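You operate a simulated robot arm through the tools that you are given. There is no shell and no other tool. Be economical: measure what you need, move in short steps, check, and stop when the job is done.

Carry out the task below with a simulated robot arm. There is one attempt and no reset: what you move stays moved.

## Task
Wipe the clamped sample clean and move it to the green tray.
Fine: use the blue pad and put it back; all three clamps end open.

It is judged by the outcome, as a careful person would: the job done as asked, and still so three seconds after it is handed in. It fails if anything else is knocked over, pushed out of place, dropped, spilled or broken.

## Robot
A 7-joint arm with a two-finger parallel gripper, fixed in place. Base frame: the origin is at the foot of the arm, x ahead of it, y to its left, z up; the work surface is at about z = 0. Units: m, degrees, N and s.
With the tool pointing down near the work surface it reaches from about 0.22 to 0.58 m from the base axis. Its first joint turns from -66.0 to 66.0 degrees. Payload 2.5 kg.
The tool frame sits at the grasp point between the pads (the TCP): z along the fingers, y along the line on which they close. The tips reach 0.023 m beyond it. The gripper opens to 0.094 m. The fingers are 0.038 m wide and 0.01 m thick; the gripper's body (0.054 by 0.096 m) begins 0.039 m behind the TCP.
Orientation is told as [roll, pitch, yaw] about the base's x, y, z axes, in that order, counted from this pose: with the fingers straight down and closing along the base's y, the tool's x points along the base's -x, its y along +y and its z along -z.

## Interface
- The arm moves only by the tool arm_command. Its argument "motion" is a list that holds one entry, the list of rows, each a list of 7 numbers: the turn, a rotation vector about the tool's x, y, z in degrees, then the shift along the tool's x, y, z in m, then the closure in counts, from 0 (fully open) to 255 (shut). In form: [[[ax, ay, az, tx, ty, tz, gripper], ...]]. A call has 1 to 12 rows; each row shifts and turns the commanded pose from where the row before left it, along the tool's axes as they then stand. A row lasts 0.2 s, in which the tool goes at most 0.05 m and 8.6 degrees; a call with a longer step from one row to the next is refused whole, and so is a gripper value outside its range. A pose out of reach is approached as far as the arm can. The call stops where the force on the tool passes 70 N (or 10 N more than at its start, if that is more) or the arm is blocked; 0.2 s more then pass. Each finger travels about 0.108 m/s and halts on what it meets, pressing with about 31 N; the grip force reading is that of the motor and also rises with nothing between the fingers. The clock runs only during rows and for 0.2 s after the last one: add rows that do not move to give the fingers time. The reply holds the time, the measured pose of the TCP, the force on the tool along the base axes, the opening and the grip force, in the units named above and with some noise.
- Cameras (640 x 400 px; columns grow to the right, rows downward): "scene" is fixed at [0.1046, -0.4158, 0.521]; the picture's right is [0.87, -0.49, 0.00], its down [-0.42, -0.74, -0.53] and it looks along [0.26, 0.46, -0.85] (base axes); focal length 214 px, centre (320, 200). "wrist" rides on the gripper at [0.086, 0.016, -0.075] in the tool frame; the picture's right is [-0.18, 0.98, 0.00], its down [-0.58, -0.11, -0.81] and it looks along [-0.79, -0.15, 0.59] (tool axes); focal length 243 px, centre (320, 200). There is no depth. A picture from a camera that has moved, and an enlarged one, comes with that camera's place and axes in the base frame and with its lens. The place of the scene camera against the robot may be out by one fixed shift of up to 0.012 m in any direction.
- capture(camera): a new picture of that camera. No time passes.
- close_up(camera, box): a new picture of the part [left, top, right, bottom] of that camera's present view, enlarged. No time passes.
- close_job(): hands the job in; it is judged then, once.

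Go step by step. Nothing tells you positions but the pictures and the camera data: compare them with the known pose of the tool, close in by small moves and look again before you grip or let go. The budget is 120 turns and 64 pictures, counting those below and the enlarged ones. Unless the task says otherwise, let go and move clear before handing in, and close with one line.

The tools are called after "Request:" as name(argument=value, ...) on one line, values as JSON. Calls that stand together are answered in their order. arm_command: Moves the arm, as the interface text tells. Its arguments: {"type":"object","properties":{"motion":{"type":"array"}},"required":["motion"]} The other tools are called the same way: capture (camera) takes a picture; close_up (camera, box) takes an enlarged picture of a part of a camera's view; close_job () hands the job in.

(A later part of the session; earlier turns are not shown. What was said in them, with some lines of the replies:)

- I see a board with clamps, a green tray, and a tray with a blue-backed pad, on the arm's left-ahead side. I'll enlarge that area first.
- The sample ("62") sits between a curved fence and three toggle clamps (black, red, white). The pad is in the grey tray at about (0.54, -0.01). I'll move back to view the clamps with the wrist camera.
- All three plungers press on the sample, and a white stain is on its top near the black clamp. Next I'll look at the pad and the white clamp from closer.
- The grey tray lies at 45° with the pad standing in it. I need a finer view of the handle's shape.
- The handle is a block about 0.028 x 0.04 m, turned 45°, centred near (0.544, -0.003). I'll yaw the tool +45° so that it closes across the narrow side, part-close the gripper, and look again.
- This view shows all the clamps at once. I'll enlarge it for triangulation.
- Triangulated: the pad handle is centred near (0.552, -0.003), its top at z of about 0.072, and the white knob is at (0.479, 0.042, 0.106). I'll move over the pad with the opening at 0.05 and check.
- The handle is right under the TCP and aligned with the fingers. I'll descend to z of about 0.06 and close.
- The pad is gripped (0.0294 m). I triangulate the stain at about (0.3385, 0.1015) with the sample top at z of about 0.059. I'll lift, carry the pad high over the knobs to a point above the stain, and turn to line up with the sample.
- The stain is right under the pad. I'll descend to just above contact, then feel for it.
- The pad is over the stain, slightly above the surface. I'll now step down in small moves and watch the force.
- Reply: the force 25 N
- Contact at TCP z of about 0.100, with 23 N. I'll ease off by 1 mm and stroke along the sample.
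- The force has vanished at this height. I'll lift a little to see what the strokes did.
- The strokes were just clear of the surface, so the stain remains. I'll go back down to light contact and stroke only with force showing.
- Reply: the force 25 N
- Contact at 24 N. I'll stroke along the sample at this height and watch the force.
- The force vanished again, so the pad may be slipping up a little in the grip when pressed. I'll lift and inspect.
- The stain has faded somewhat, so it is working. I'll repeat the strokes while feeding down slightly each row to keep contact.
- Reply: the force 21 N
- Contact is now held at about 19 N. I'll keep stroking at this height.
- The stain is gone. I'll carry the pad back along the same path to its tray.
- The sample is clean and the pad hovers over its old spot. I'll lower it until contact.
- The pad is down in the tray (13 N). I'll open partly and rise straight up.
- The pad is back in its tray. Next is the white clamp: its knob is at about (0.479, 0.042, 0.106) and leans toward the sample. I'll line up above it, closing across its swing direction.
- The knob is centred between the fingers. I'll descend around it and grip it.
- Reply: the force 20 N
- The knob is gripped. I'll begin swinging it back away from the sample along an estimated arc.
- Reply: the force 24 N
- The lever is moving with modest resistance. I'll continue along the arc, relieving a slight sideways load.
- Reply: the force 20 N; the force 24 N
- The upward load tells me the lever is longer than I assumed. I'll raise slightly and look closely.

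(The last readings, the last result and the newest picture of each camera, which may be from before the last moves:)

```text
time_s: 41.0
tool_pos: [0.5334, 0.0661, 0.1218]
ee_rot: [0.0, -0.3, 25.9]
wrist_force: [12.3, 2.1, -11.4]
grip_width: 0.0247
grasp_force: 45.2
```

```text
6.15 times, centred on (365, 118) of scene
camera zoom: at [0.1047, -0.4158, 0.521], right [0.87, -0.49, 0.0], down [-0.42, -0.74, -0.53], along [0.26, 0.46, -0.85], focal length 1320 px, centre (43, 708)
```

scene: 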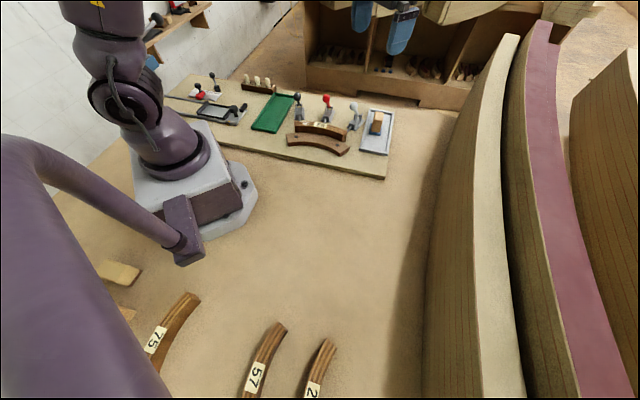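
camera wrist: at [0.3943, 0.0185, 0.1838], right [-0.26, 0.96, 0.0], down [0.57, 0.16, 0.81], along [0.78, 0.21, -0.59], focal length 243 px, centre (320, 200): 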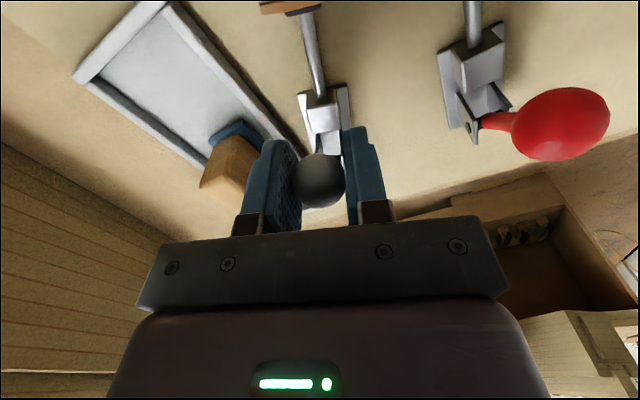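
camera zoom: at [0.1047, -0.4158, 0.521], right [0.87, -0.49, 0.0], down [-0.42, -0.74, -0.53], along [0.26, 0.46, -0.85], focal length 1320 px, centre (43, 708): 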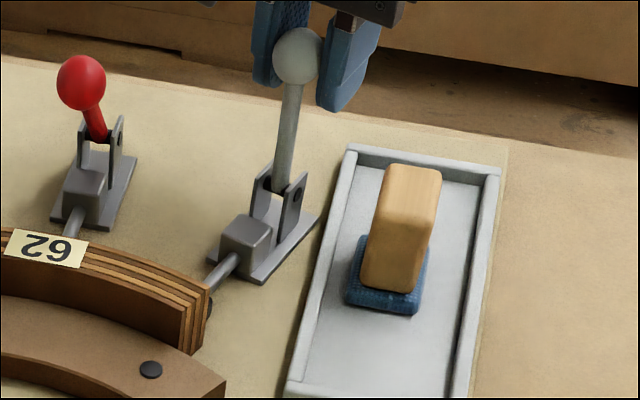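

Request:
arm_command(motion=[[[0, 0, 0, -0.008, 0, 0.0022, 255], [0, 0, 0, -0.0078, 0, 0.0025, 255], [0, 0, 0, -0.0074, 0, 0.0033, 255], [0, 0, 0, 0, 0, 0, 255]]])

Request:
close_up(camera="scene", box=[340, 75, 400, 150])

```text
time_s: 42.0
tool_pos: [0.5535, 0.0754, 0.1146]
ee_rot: [0.0, -0.1, 25.9]
wrist_force: [0.0, 0.1, -0.4]
grip_width: 0.0
grasp_force: 42.3
```

```text
5.33 times, centred on (370, 112) of scene
camera zoom: at [0.1046, -0.4158, 0.521], right [0.87, -0.49, 0.0], down [-0.42, -0.74, -0.53], along [0.26, 0.46, -0.85], focal length 1144 px, centre (53, 667)
```

zoom: 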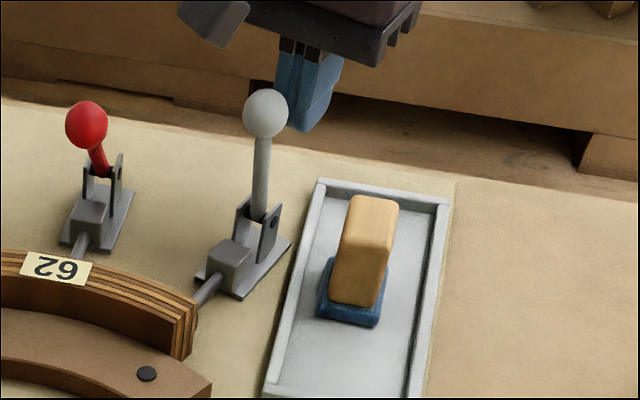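

The knob slipped out where the lever seems to have met its end stop, and it now stands about upright. I'll look at the plunger closely.

Request:
close_up(camera="scene", box=[345, 85, 380, 145])

Request:
close_up(camera="wrist", box=[180, 0, 480, 180])

```text
6.67 times, centred on (362, 115) of scene
camera zoom: at [0.1046, -0.4158, 0.521], right [0.87, -0.49, 0.0], down [-0.42, -0.74, -0.53], along [0.26, 0.46, -0.85], focal length 1430 px, centre (37, 767)
```

zoom: 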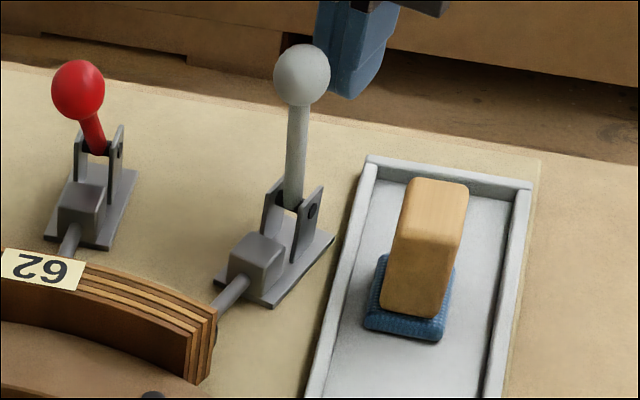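

```text
2.13 times, centred on (330, 90) of wrist
camera zoom: at [0.469, 0.0532, 0.1902], right [-0.27, 0.96, 0.0], down [0.57, 0.16, 0.81], along [0.78, 0.21, -0.59], focal length 518 px, centre (299, 435)
```

zoom: 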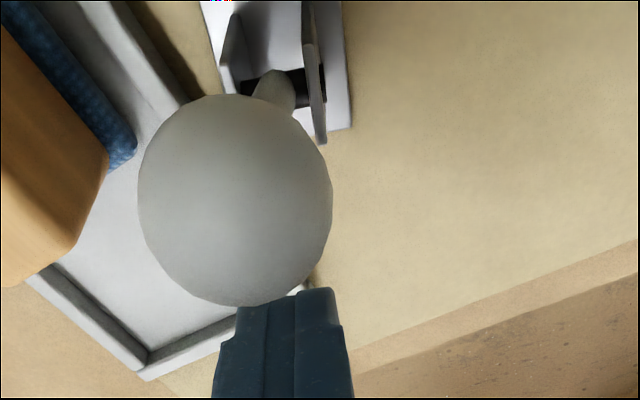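

The knob popped forward out of the fingers to roughly 10° forward of upright. I'll instead push it back with nearly closed fingers placed in front of it.

Request:
arm_command(motion=[[[0, 0, 0, 0, 0, -0.03, 217], [0, 0, 0, 0, 0, -0.03, 217], [0, 0, 0, 0.042, 0, 0, 217], [0, 0, 0, 0.0425, 0, 0, 217], [0, 0, 0, 0, 0, 0.025, 217], [0, 0, 0, 0, 0, 0.025, 217], [0, 0, 0, 0, 0, 0, 217]]])

Request:
capture(camera="wrist")

```text
time_s: 43.6
tool_pos: [0.4775, 0.0378, 0.1253]
ee_rot: [0.0, 0.1, 25.9]
wrist_force: [-0.1, -0.6, -0.7]
grip_width: 0.0138
grasp_force: 0.1
```

```text
20 pictures are left
camera wrist: at [0.3927, 0.0146, 0.2007], right [-0.27, 0.96, 0.0], down [0.57, 0.16, 0.81], along [0.78, 0.21, -0.59], focal length 243 px, centre (320, 200)
```

wrist: 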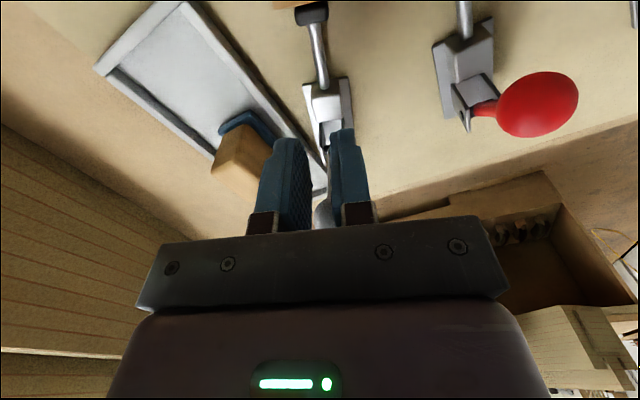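

The plunger's black tip is now clear of the sample, so this swing direction opens the clamp. I'll push the knob farther back, watching the force.

Request:
arm_command(motion=[[[0, 0, 0, -0.008, 0, 0, 217], [0, 0, 0, -0.008, 0, 0, 217], [0, 0, 0, -0.008, 0, 0, 217], [0, 0, 0, -0.008, 0, 0, 217], [0, 0, 0, 0, 0, 0, 217]]])

```text
time_s: 44.8
tool_pos: [0.5059, 0.0527, 0.1258]
ee_rot: [0.0, 0.0, 26.0]
wrist_force: [-0.2, -0.3, -0.2]
grip_width: 0.0139
grasp_force: 0.0
```

Request:
arm_command(motion=[[[0, 0, 0, -0.008, 0, 0.002, 217], [0, 0, 0, -0.008, 0, 0.003, 217], [0, 0, 0, -0.008, 0, 0.003, 217], [0, 0, 0, -0.006, 0, 0.002, 217], [0, 0, 0, 0, 0, 0, 217]]])

Request:
capture(camera="scene")

```text
time_s: 46.0
tool_pos: [0.5346, 0.0674, 0.1161]
ee_rot: [0.0, 0.1, 26.0]
wrist_force: [0.5, -1.1, 0.6]
grip_width: 0.014
grasp_force: 0.0
```

```text
19 pictures are left
```

scene: 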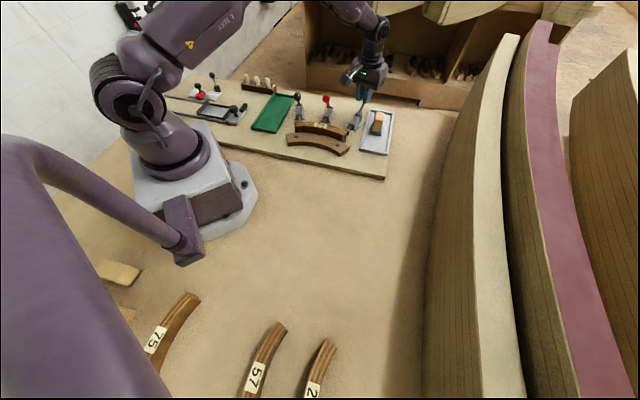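

Request:
close_up(camera="scene", box=[310, 70, 400, 150])

```text
5.00 times, centred on (355, 110) of scene
camera zoom: at [0.1046, -0.4158, 0.521], right [0.87, -0.49, 0.0], down [-0.42, -0.74, -0.53], along [0.26, 0.46, -0.85], focal length 1072 px, centre (145, 650)
```

zoom: 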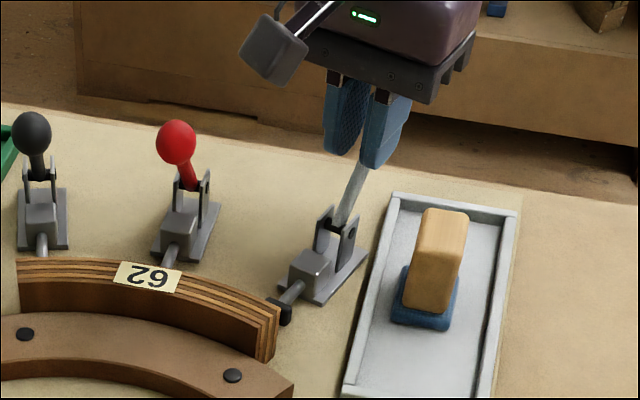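

The lever leans back and the plunger has retracted clearly. I'll push a little farther to find the end of its travel.

Request:
arm_command(motion=[[[0, 0, 0, -0.006, 0, 0.003, 217], [0, 0, 0, -0.006, 0, 0.004, 217], [0, 0, 0, -0.005, 0, 0.004, 217], [0, 0, 0, 0, 0, 0, 217]]])

```text
time_s: 47.0
tool_pos: [0.5482, 0.0737, 0.1041]
ee_rot: [0.3, 0.7, 26.0]
wrist_force: [-33.5, -2.2, 7.4]
grip_width: 0.0238
grasp_force: 44.7
```

The end stop is reached (33 N), with the knob wedged between the fingertips. I'll open the fingers so that the lever isn't dragged, then rise and check.

Request:
arm_command(motion=[[[0, 0, 0, 0.003, 0, 0, 92], [0, 0, 0, 0, 0, 0, 92], [0, 0, 0, 0, 0, 0, 92], [0, 0, 0, 0, 0, -0.03, 92], [0, 0, 0, 0, 0, -0.035, 92], [0, 0, 0, 0.01, 0, -0.03, 92], [0, 0, 0, 0, 0, 0, 255], [0, 0, 0, 0, 0, 0, 255]]])

Request:
close_up(camera="scene", box=[310, 70, 400, 150])

```text
time_s: 48.8
tool_pos: [0.536, 0.0668, 0.2003]
ee_rot: [0.1, 0.0, 26.0]
wrist_force: [-0.3, -0.5, 0.0]
grip_width: 0.0001
grasp_force: 31.4
```

```text
5.00 times, centred on (355, 110) of scene
camera zoom: at [0.1046, -0.4158, 0.521], right [0.87, -0.49, 0.0], down [-0.42, -0.74, -0.53], along [0.26, 0.46, -0.85], focal length 1072 px, centre (145, 650)
```

zoom: 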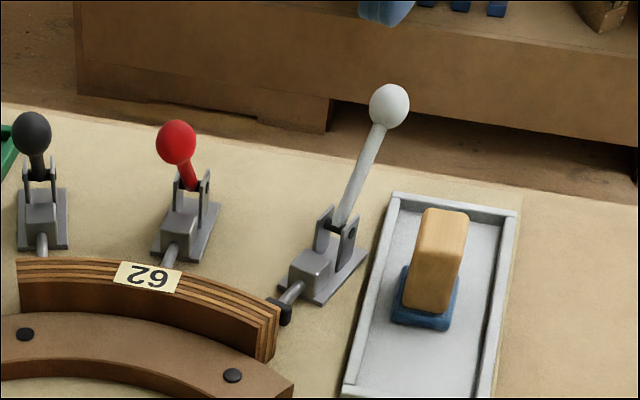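

The white clamp is open. Now the red one, with the knob at about (0.426, 0.117, 0.107) and swing direction 45°. I'll go in front of it with closed fingers.

Request:
arm_command(motion=[[[0, 0, -6.33, 0, 0, 0, 255], [0, 0, -6.33, 0, 0, 0, 255], [0, 0, -6.34, 0, 0, 0, 255], [0, 0, 0, 0.0274, 0.0376, 0, 255], [0, 0, 0, 0.0274, 0.0376, 0, 255], [0, 0, 0, 0.0274, 0.0377, 0, 255], [0, 0, 0, 0, 0, 0.04, 255], [0, 0, 0, 0, 0, 0, 255]]])

Request:
capture(camera="wrist")

```text
time_s: 50.6
tool_pos: [0.4012, 0.0901, 0.1567]
ee_rot: [0.0, 0.1, 45.0]
wrist_force: [-0.2, 1.2, -0.2]
grip_width: 0.0001
grasp_force: 31.5
```

```text
16 pictures are left
camera wrist: at [0.3286, 0.0418, 0.2323], right [-0.56, 0.83, 0.0], down [0.49, 0.33, 0.81], along [0.67, 0.46, -0.59], focal length 243 px, centre (320, 200)
```

wrist: 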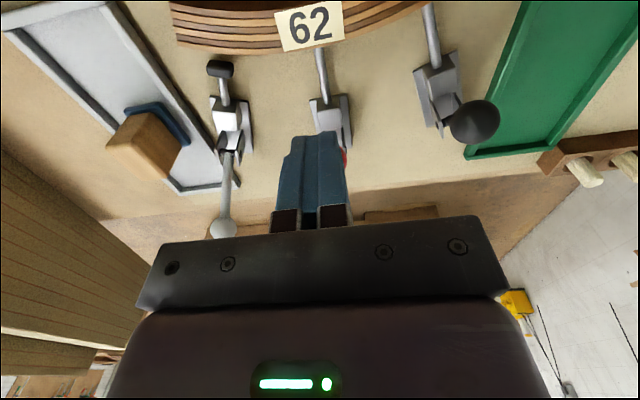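

The alignment looks right: the knob is just behind the fingers. I'll lower and push the red lever back.

Request:
arm_command(motion=[[[0, 0, 0, 0, 0, 0.03, 255], [0, 0, 0, 0, 0, 0.0125, 255], [0, 0, 0, -0.008, 0, 0, 255], [0, 0, 0, -0.008, 0, 0, 255], [0, 0, 0, -0.008, 0, -0.002, 255], [0, 0, 0, -0.008, 0, -0.002, 255], [0, 0, 0, -0.008, 0, -0.002, 255], [0, 0, 0, -0.008, 0, 0, 255], [0, 0, 0, -0.008, 0, 0, 255], [0, 0, 0, -0.008, 0, 0, 255]]])

```text
time_s: 52.8
tool_pos: [0.4439, 0.1339, 0.1221]
ee_rot: [0.0, 0.0, 45.0]
wrist_force: [-0.6, -0.4, -0.2]
grip_width: 0.0
grasp_force: 31.0
```

Request:
arm_command(motion=[[[0, 0, 0, -0.008, 0, 0.002, 255], [0, 0, 0, -0.008, 0, 0.004, 255], [0, 0, 0, -0.008, 0, 0.004, 255], [0, 0, 0, -0.006, 0, 0.004, 255], [0, 0, 0, -0.004, 0, 0.003, 255], [0, 0, 0, -0.003, 0, 0.001, 255], [0, 0, 0, 0, 0, 0, 255]]])

Request:
close_up(camera="scene", box=[280, 70, 370, 150])

```text
time_s: 54.0
tool_pos: [0.4636, 0.1552, 0.1103]
ee_rot: [0.1, 1.1, 44.9]
wrist_force: [-12.5, -6.5, 16.3]
grip_width: 0.0
grasp_force: 30.5
stopped in row 6: the force on the tool passed its limit (the readings are from after the stop); the commanded pose is now the measured one
```

```text
5.00 times, centred on (325, 110) of scene
camera zoom: at [0.1046, -0.4159, 0.521], right [0.87, -0.49, 0.0], down [-0.42, -0.74, -0.53], along [0.26, 0.46, -0.85], focal length 1072 px, centre (295, 650)
```

zoom: 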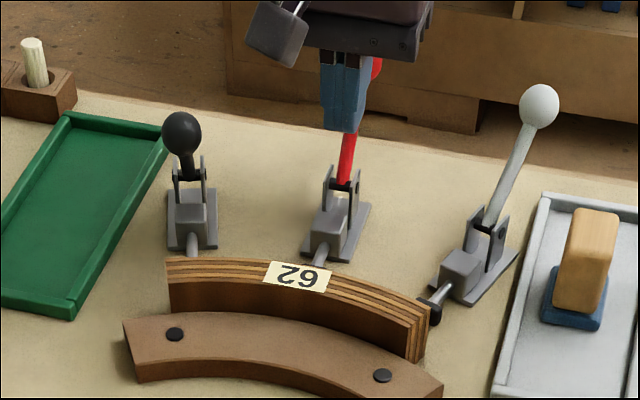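

The red lever is back against its stop. I'll retreat and go to the front of the black knob (0.350, 0.169), swing direction about 62°.

Request:
arm_command(motion=[[[0, 0, 0, 0.01, 0, 0, 255], [0, 0, 0, 0, 0, -0.045, 255], [0, 0, 0, 0, 0, -0.04, 255], [0, 0, -5.67, 0, 0, 0, 255], [0, 0, -5.67, 0, 0, 0, 255], [0, 0, -5.66, 0, 0, 0, 255], [0, 0, 0, 0.0228, 0.0346, 0, 255], [0, 0, 0, 0.0228, 0.0346, 0, 255], [0, 0, 0, 0.0228, 0.0347, 0, 255], [0, 0, 0, 0, 0, 0.035, 255], [0, 0, 0, 0, 0, 0, 255]]])

Request:
capture(camera="wrist")

```text
time_s: 56.4
tool_pos: [0.336, 0.1392, 0.1628]
ee_rot: [0.4, 0.9, 62.0]
wrist_force: [0.1, 0.2, -0.8]
grip_width: 0.0
grasp_force: 30.6
```

```text
14 pictures are left
camera wrist: at [0.282, 0.0714, 0.2397], right [-0.78, 0.62, 0.0], down [0.38, 0.47, 0.8], along [0.5, 0.62, -0.6], focal length 243 px, centre (320, 200)
```

wrist: 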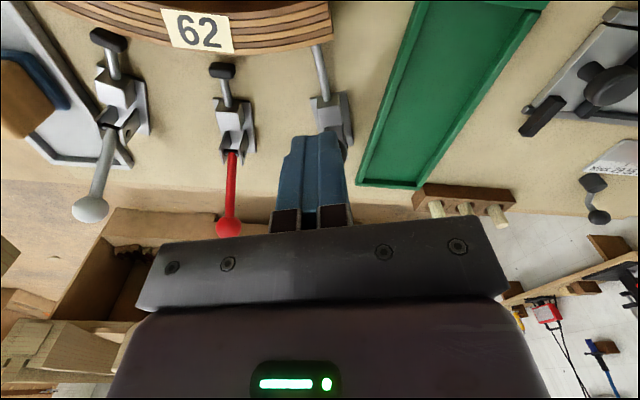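

White and red are clearly retracted. I'll level the tool, lower in front of the black knob and push it back.

Request:
arm_command(motion=[[[1.0, 0, 0, 0.004, 0, 0, 255], [0, 0, 0, 0, 0, 0.03, 255], [0, 0, 0, 0, 0, 0.0145, 255], [0, 0, 0, -0.008, 0, 0, 255], [0, 0, 0, -0.008, 0, 0, 255], [0, 0, 0, -0.008, 0, -0.002, 255], [0, 0, 0, -0.008, 0, -0.002, 255], [0, 0, 0, -0.008, 0, -0.002, 255], [0, 0, 0, -0.008, 0, 0, 255], [0, 0, 0, -0.008, 0, 0, 255], [0, 0, 0, -0.008, 0, 0, 255]]])

```text
time_s: 58.8
tool_pos: [0.3611, 0.19, 0.1206]
ee_rot: [-0.6, 0.8, 62.0]
wrist_force: [-0.6, -0.8, 0.5]
grip_width: 0.0
grasp_force: 30.8
```

Request:
arm_command(motion=[[[-0.6, -0.8, 0, -0.008, 0, 0.002, 255], [0, 0, 0, -0.008, 0, 0.004, 255], [0, 0, 0, -0.007, 0, 0.004, 255], [0, 0, 0, -0.005, 0, 0.003, 255], [0, 0, 0, -0.004, 0, 0.003, 255], [0, 0, 0, -0.002, 0, 0, 255]]])

```text
time_s: 60.2
tool_pos: [0.3785, 0.2144, 0.1079]
ee_rot: [0.1, 1.0, 62.1]
wrist_force: [-6.0, -7.2, 11.9]
grip_width: 0.0
grasp_force: 30.9
stopped in row 6: the force on the tool passed its limit (the readings are from after the stop); the commanded pose is now the measured one
```

The black lever is also at its stop. I'll retreat, rise and move over the middle of the sample, then turn the gripper so that it closes across its width.

Request:
arm_command(motion=[[[0, 0, 0, 0.012, 0, 0, 255], [0, 0, 0, 0, 0, -0.045, 120], [0, 0, 0, 0, 0, -0.045, 120], [0, -1.0, 0, 0.0292, -0.0175, 0, 120], [0, 0, 0, 0.0292, -0.0175, 0, 120], [0, 0, 0, 0.0292, -0.0175, 0, 120], [0, 0, 0, 0.0292, -0.0175, 0, 120], [0, 0, 8.2, 0, 0, 0, 120], [0, 0, 8.2, 0, 0, 0, 120], [0, 0, 8.2, 0, 0, 0, 120], [0, 0, 8.2, 0, 0, 0, 120], [0, 0, 8.2, 0, 0, 0, 120]]])

Request:
arm_command(motion=[[[0, 0, 8.25, 0, 0, 0, 120], [0, 0, 8.25, 0, 0, 0, 120], [0, 0, 8.25, 0, 0, 0, 120], [0, 0, 8.25, 0, 0, 0, 120], [0, 0, 8.25, 0, 0, 0, 120], [0, 0, 8.25, 0, 0, 0, 120], [0, 0, 8.25, 0, 0, 0, 120], [0, 0, 8.25, 0, 0, 0, 120], [0, 0, 0, 0, 0, 0, 120]]])

Request:
capture(camera="wrist")

Request:
close_up(camera="scene", box=[240, 70, 370, 165])

```text
time_s: 62.8
tool_pos: [0.381, 0.0698, 0.1974]
ee_rot: [0.0, 0.0, 20.7]
wrist_force: [-0.3, 0.6, 1.0]
grip_width: 0.0495
grasp_force: 0.0
```

```text
time_s: 64.8
tool_pos: [0.3795, 0.0706, 0.1969]
ee_rot: [0.1, 0.1, -45.3]
wrist_force: [0.5, 0.0, 0.4]
grip_width: 0.05
grasp_force: 0.1
```

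```text
13 pictures are left
camera wrist: at [0.33, 0.1438, 0.2719], right [0.83, 0.56, 0.0], down [0.33, -0.49, 0.81], along [0.45, -0.67, -0.59], focal length 243 px, centre (320, 200)
```

wrist: 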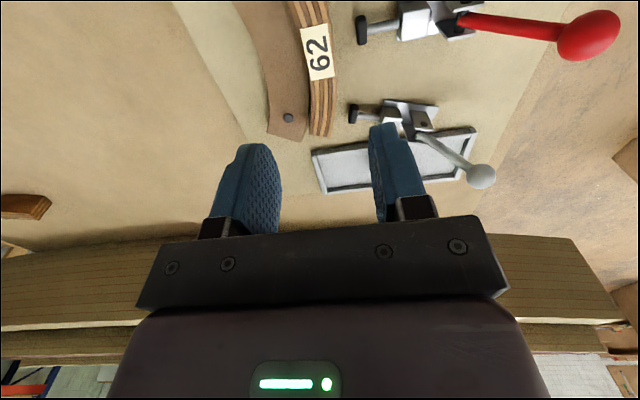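

```text
4.21 times, centred on (305, 118) of scene
camera zoom: at [0.1046, -0.4158, 0.521], right [0.87, -0.49, 0.0], down [-0.42, -0.74, -0.53], along [0.26, 0.46, -0.85], focal length 903 px, centre (383, 547)
```

zoom: 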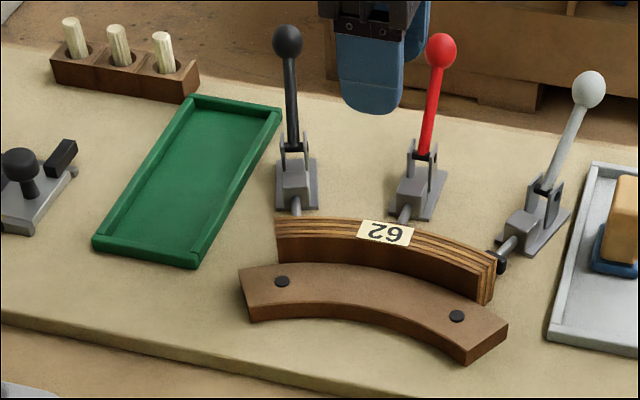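

All three clamps are open and the gripper is centred on the label. I'll descend to just above the sample with the opening at 0.04 and check.

Request:
arm_command(motion=[[[0, 0, 0, 0, -0.003, 0.04, 147], [0, 0, 0, 0, 0, 0.04, 147], [0, 0, 0, 0, 0, 0.028, 147], [0, 0, 0, 0, 0, 0, 147], [0, 0, 0, 0, 0, 0, 147]]])

Request:
close_up(camera="wrist", box=[200, 0, 440, 240])

```text
time_s: 66.0
tool_pos: [0.3742, 0.0669, 0.088]
ee_rot: [0.1, 0.2, -44.9]
wrist_force: [-0.2, 0.3, -0.1]
grip_width: 0.04
grasp_force: 0.1
```

```text
1.67 times, centred on (320, 120) of wrist
camera zoom: at [0.3233, 0.1401, 0.1639], right [0.83, 0.56, 0.0], down [0.33, -0.49, 0.81], along [0.46, -0.66, -0.59], focal length 404 px, centre (320, 333)
```

zoom: 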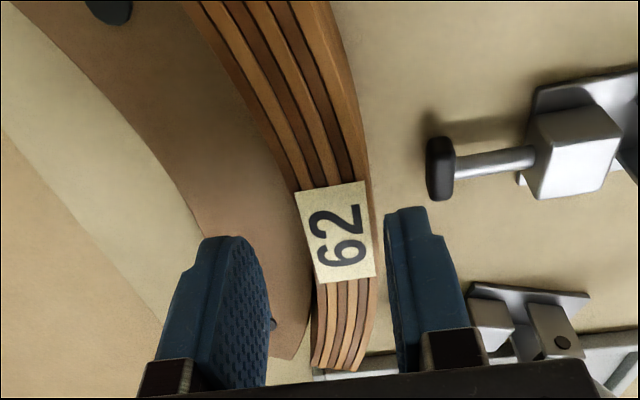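

The sample is slightly outward of centre, and the red cap leaves room. I'll shift 4.5 mm outward, lower to z of about 0.063 and grip.

Request:
arm_command(motion=[[[0, 0, 0, 0, 0.0045, 0, 147], [0, 0, 0, 0, 0, 0.0145, 147], [0, 0, 0, 0, 0, 0.01, 147], [0, 0, 0, 0, 0, 0, 147], [0, 0, 0, 0, 0, 0, 200], [0, 0, 0, 0, 0, 0, 255], [0, 0, 0, 0, 0, 0, 255]]])

```text
time_s: 67.6
tool_pos: [0.3791, 0.0723, 0.0629]
ee_rot: [0.0, 0.1, -45.0]
wrist_force: [0.6, 0.6, -1.2]
grip_width: 0.0241
grasp_force: 31.1
```

Gripped (0.024 m) without side load. I'll lift straight up and look.

Request:
arm_command(motion=[[[0, 0, 0, 0, 0, -0.01, 255], [0, 0, 0, 0, 0, -0.03, 255], [0, 0, 0, 0, 0, -0.04, 255], [0, 0, 0, 0, 0, -0.04, 255], [0, 0, 0, 0, 0, -0.03, 255], [0, 0, 0, 0, 0, 0, 255]]])

Request:
close_up(camera="scene", box=[230, 40, 410, 165])

```text
time_s: 69.0
tool_pos: [0.3845, 0.0714, 0.2121]
ee_rot: [0.1, 0.0, -44.9]
wrist_force: [0.7, -0.2, -0.7]
grip_width: 0.0243
grasp_force: 31.3
```

```text
3.20 times, centred on (320, 102) of scene
camera zoom: at [0.1046, -0.4158, 0.521], right [0.87, -0.49, 0.0], down [-0.42, -0.74, -0.53], along [0.26, 0.46, -0.85], focal length 686 px, centre (320, 512)
```

zoom: 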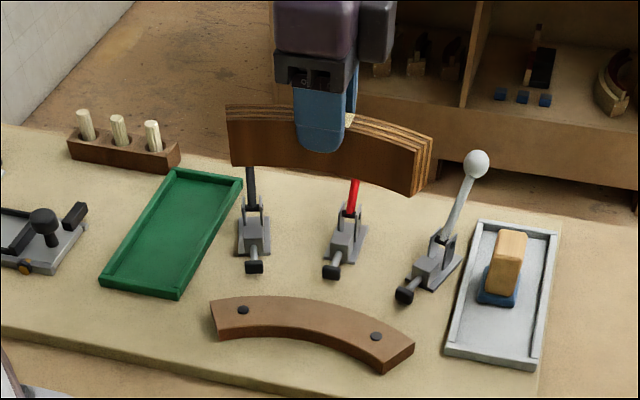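

The sample is held level and clear. I'll carry it high to above the green tray (centre about (0.289, 0.244)), then turn it 90° so that it lies along the tray.

Request:
arm_command(motion=[[[0, 0, 0, 0.03, 0.0086, 0, 255], [0, 0, 0, 0.0395, 0.0115, 0, 255], [0, 0, 0, 0.0395, 0.0115, 0, 255], [0, 0, 0, 0.0395, 0.0115, 0, 255], [0, 0, 0, 0.0395, 0.0115, 0, 255], [0, 0, 0, 0.0096, 0.003, 0, 255], [0, 0, 0, 0, 0, 0, 255]]])

Request:
arm_command(motion=[[[0, 0, -8.2, 0, 0, 0, 255], [0, 0, -8.18, 0, 0, 0, 255], [0, 0, -8.18, 0, 0, 0, 255], [0, 0, -8.18, 0, 0, 0, 255], [0, 0, -8.18, 0, 0, 0, 255], [0, 0, -8.18, 0, 0, 0, 255], [0, 0, -8.18, 0, 0, 0, 255], [0, 0, -8.18, 0, 0, 0, 255], [0, 0, -8.18, 0, 0, 0, 255], [0, 0, -8.18, 0, 0, 0, 255], [0, 0, -8.18, 0, 0, 0, 255], [0, 0, 0, 0, 0, 0, 255]]])

Request:
capture(camera="wrist")

Request:
close_up(camera="scene", box=[200, 30, 360, 150])

```text
time_s: 70.6
tool_pos: [0.2815, 0.2511, 0.2151]
ee_rot: [0.1, 0.1, -45.0]
wrist_force: [-0.8, -0.1, -1.6]
grip_width: 0.0244
grasp_force: 30.6
```

```text
time_s: 73.2
tool_pos: [0.2816, 0.2518, 0.2153]
ee_rot: [0.1, 0.0, 45.1]
wrist_force: [0.1, -0.2, -0.2]
grip_width: 0.0243
grasp_force: 30.8
```

```text
9 pictures are left
camera wrist: at [0.2086, 0.2023, 0.2896], right [-0.57, 0.82, 0.0], down [0.49, 0.33, 0.81], along [0.66, 0.46, -0.59], focal length 243 px, centre (320, 200)
```

wrist: 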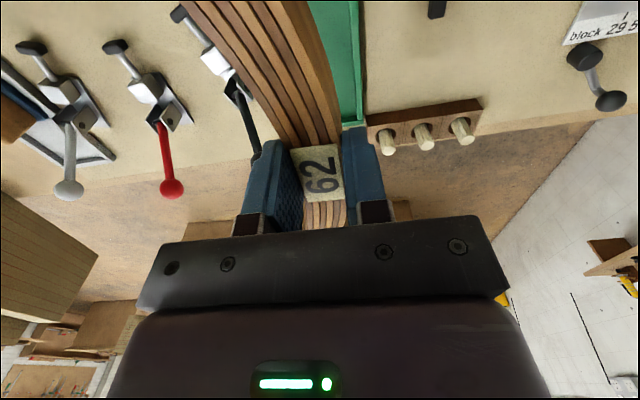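

```text
3.33 times, centred on (280, 90) of scene
camera zoom: at [0.1046, -0.4158, 0.521], right [0.87, -0.49, 0.0], down [-0.42, -0.74, -0.53], along [0.26, 0.46, -0.85], focal length 715 px, centre (453, 567)
```

zoom: 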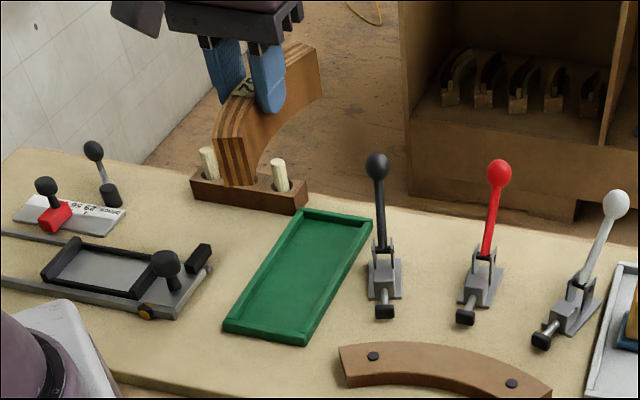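

The sample lies along the tray's axis. The tray's centre line suggests a 4 mm shift; I'll apply it, lower to z of about 0.11 and check.

Request:
arm_command(motion=[[[0, 0, 0, 0, 0.004, 0.03, 255], [0, 0, 0, 0, 0, 0.04, 255], [0, 0, 0, 0, 0, 0.035, 255], [0, 0, 0, 0, 0, 0, 255]]])

Request:
close_up(camera="scene", box=[230, 50, 330, 140])

Request:
capture(camera="wrist")

```text
time_s: 74.2
tool_pos: [0.2772, 0.2538, 0.1094]
ee_rot: [0.0, 0.0, 44.9]
wrist_force: [0.3, -0.4, -0.8]
grip_width: 0.0244
grasp_force: 31.0
```

```text
4.44 times, centred on (280, 95) of scene
camera zoom: at [0.1046, -0.4158, 0.521], right [0.87, -0.49, 0.0], down [-0.42, -0.74, -0.53], along [0.26, 0.46, -0.85], focal length 953 px, centre (498, 667)
```

zoom: 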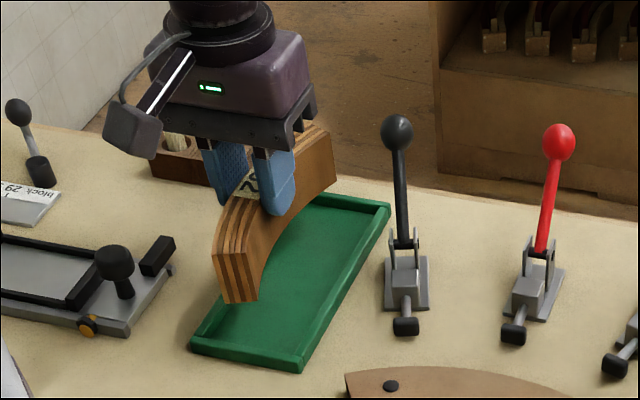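

```text
6 pictures are left
camera wrist: at [0.2035, 0.205, 0.1837], right [-0.56, 0.83, 0.0], down [0.49, 0.33, 0.81], along [0.67, 0.46, -0.59], focal length 243 px, centre (320, 200)
```

wrist: 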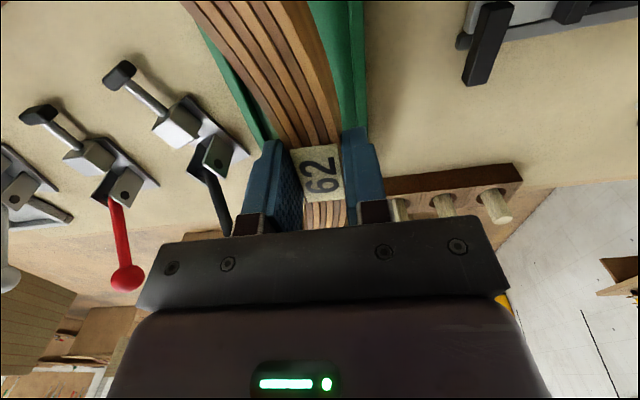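

Width-wise it is centred, but the near end is close to the tray's near wall. I'll shift 12 mm along the tray away from it, then lower gently.

Request:
arm_command(motion=[[[0, 0, 0, -0.012, 0, 0, 255], [0, 0, 0, 0, 0, 0.02, 255], [0, 0, 0, 0, 0, 0.015, 255], [0, 0, 0, 0, 0, 0, 255]]])

Request:
close_up(camera="scene", box=[230, 50, 330, 140])

```text
time_s: 75.2
tool_pos: [0.2854, 0.2626, 0.0741]
ee_rot: [0.0, -0.1, 44.9]
wrist_force: [-0.2, 0.3, -1.1]
grip_width: 0.0243
grasp_force: 30.5
```

```text
4.44 times, centred on (280, 95) of scene
camera zoom: at [0.1046, -0.4158, 0.521], right [0.87, -0.49, 0.0], down [-0.42, -0.74, -0.53], along [0.26, 0.46, -0.85], focal length 953 px, centre (498, 667)
```

zoom: 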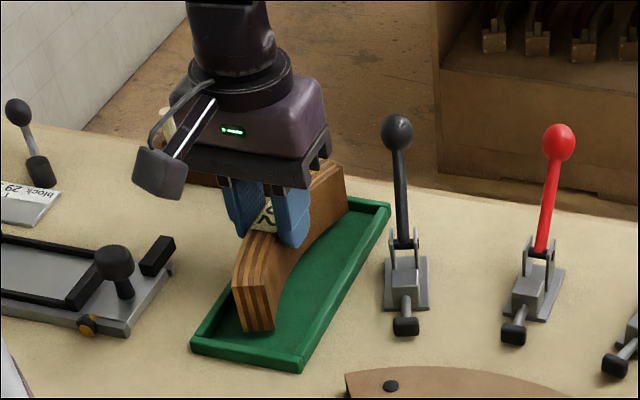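

It sits inside the walls. I'll step down until it touches.

Request:
arm_command(motion=[[[0, 0, 0, 0, 0, 0.003, 255], [0, 0, 0, 0, 0, 0.002, 255], [0, 0, 0, 0, 0, 0, 255]]])

```text
time_s: 76.0
tool_pos: [0.2885, 0.2618, 0.0701]
ee_rot: [0.1, 0.0, 45.0]
wrist_force: [-0.5, 0.6, -1.4]
grip_width: 0.0245
grasp_force: 31.0
```

Request:
arm_command(motion=[[[0, 0, 0, 0, 0, 0.0015, 255], [0, 0, 0, 0, 0, 0, 255]]])

```text
time_s: 76.6
tool_pos: [0.2877, 0.2633, 0.0676]
ee_rot: [0.1, -0.1, 44.9]
wrist_force: [-0.3, 0.2, -0.8]
grip_width: 0.0245
grasp_force: 30.7
```

Request:
arm_command(motion=[[[0, 0, 0, 0, 0, 0.0015, 255], [0, 0, 0, 0, 0, 0, 255]]])

```text
time_s: 77.2
tool_pos: [0.2882, 0.2617, 0.0674]
ee_rot: [0.1, -0.1, 45.0]
wrist_force: [0.3, -0.1, -1.4]
grip_width: 0.0244
grasp_force: 30.7
```

Request:
arm_command(motion=[[[0, 0, 0, 0, 0, 0.001, 255], [0, 0, 0, 0, 0, 0, 255]]])

```text
time_s: 77.8
tool_pos: [0.2871, 0.2618, 0.0672]
ee_rot: [0.1, -0.2, 45.0]
wrist_force: [1.8, 0.3, 6.7]
grip_width: 0.0242
grasp_force: 31.1
```

It touches the tray floor. I'll release, rise clear and check.

Request:
arm_command(motion=[[[0, 0, 0, 0, 0, 0, 147], [0, 0, 0, 0, 0, 0, 147], [0, 0, 0, 0, 0, 0, 120], [0, 0, 0, 0, 0, -0.02, 120], [0, 0, 0, 0, 0, -0.04, 120], [0, 0, 0, 0, 0, -0.04, 120], [0, 0, 0, 0, 0, -0.04, 120], [0, 0, 0, 0, 0, 0, 120]]])

Request:
close_up(camera="scene", box=[230, 60, 410, 180])

```text
time_s: 79.6
tool_pos: [0.286, 0.2644, 0.2065]
ee_rot: [0.1, -0.1, 45.0]
wrist_force: [-0.5, 0.2, 0.0]
grip_width: 0.0498
grasp_force: 0.1
```

```text
3.33 times, centred on (320, 120) of scene
camera zoom: at [0.1046, -0.4158, 0.521], right [0.87, -0.49, 0.0], down [-0.42, -0.74, -0.53], along [0.26, 0.46, -0.85], focal length 715 px, centre (320, 467)
```

zoom: 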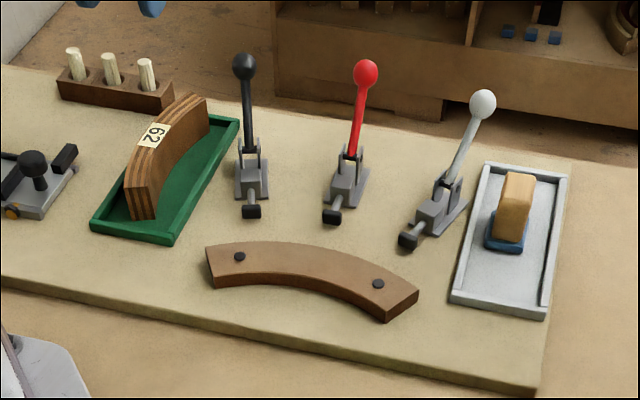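

The sample stands in the green tray, the clamps are open and the pad is back. One last check that the sample's top is clean.

Request:
close_up(camera="wrist", box=[220, 0, 400, 120])

Request:
close_up(camera="scene", box=[255, 80, 300, 130])

```text
3.33 times, centred on (310, 60) of wrist
camera zoom: at [0.2128, 0.2149, 0.2819], right [-0.56, 0.83, 0.0], down [0.49, 0.33, 0.81], along [0.67, 0.46, -0.59], focal length 809 px, centre (353, 667)
```

zoom: 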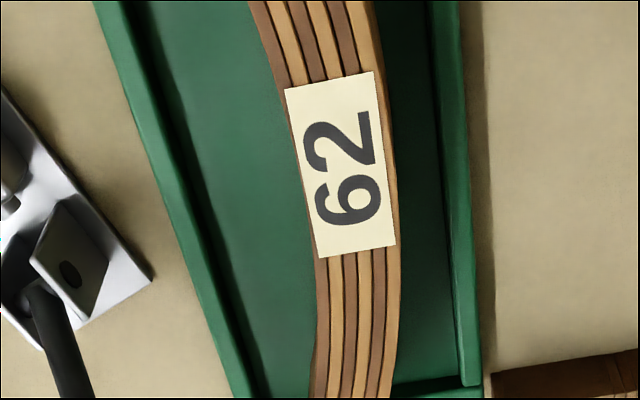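

```text
8.00 times, centred on (278, 105) of scene
camera zoom: at [0.1046, -0.4158, 0.521], right [0.87, -0.49, 0.0], down [-0.42, -0.74, -0.53], along [0.26, 0.46, -0.85], focal length 1716 px, centre (660, 960)
```

zoom: 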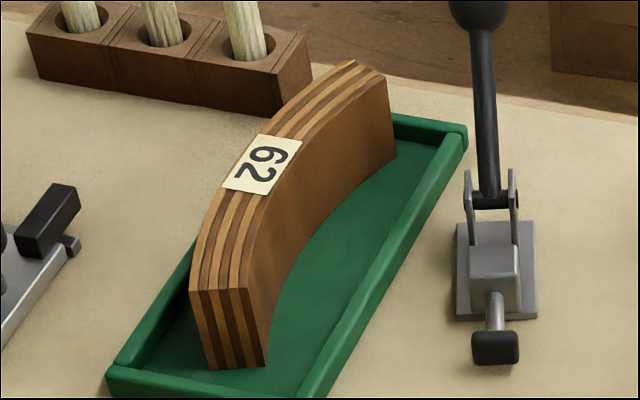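

The sample is clean and stands inside the green tray, all three clamps are open, the pad is in its tray and the arm is clear. I'm handing in.

Request:
close_job()

```text
The job is handed in.
```

The sample was wiped clean with the blue pad and now stands in the green tray; the pad is back in its own tray and all three clamps are open.
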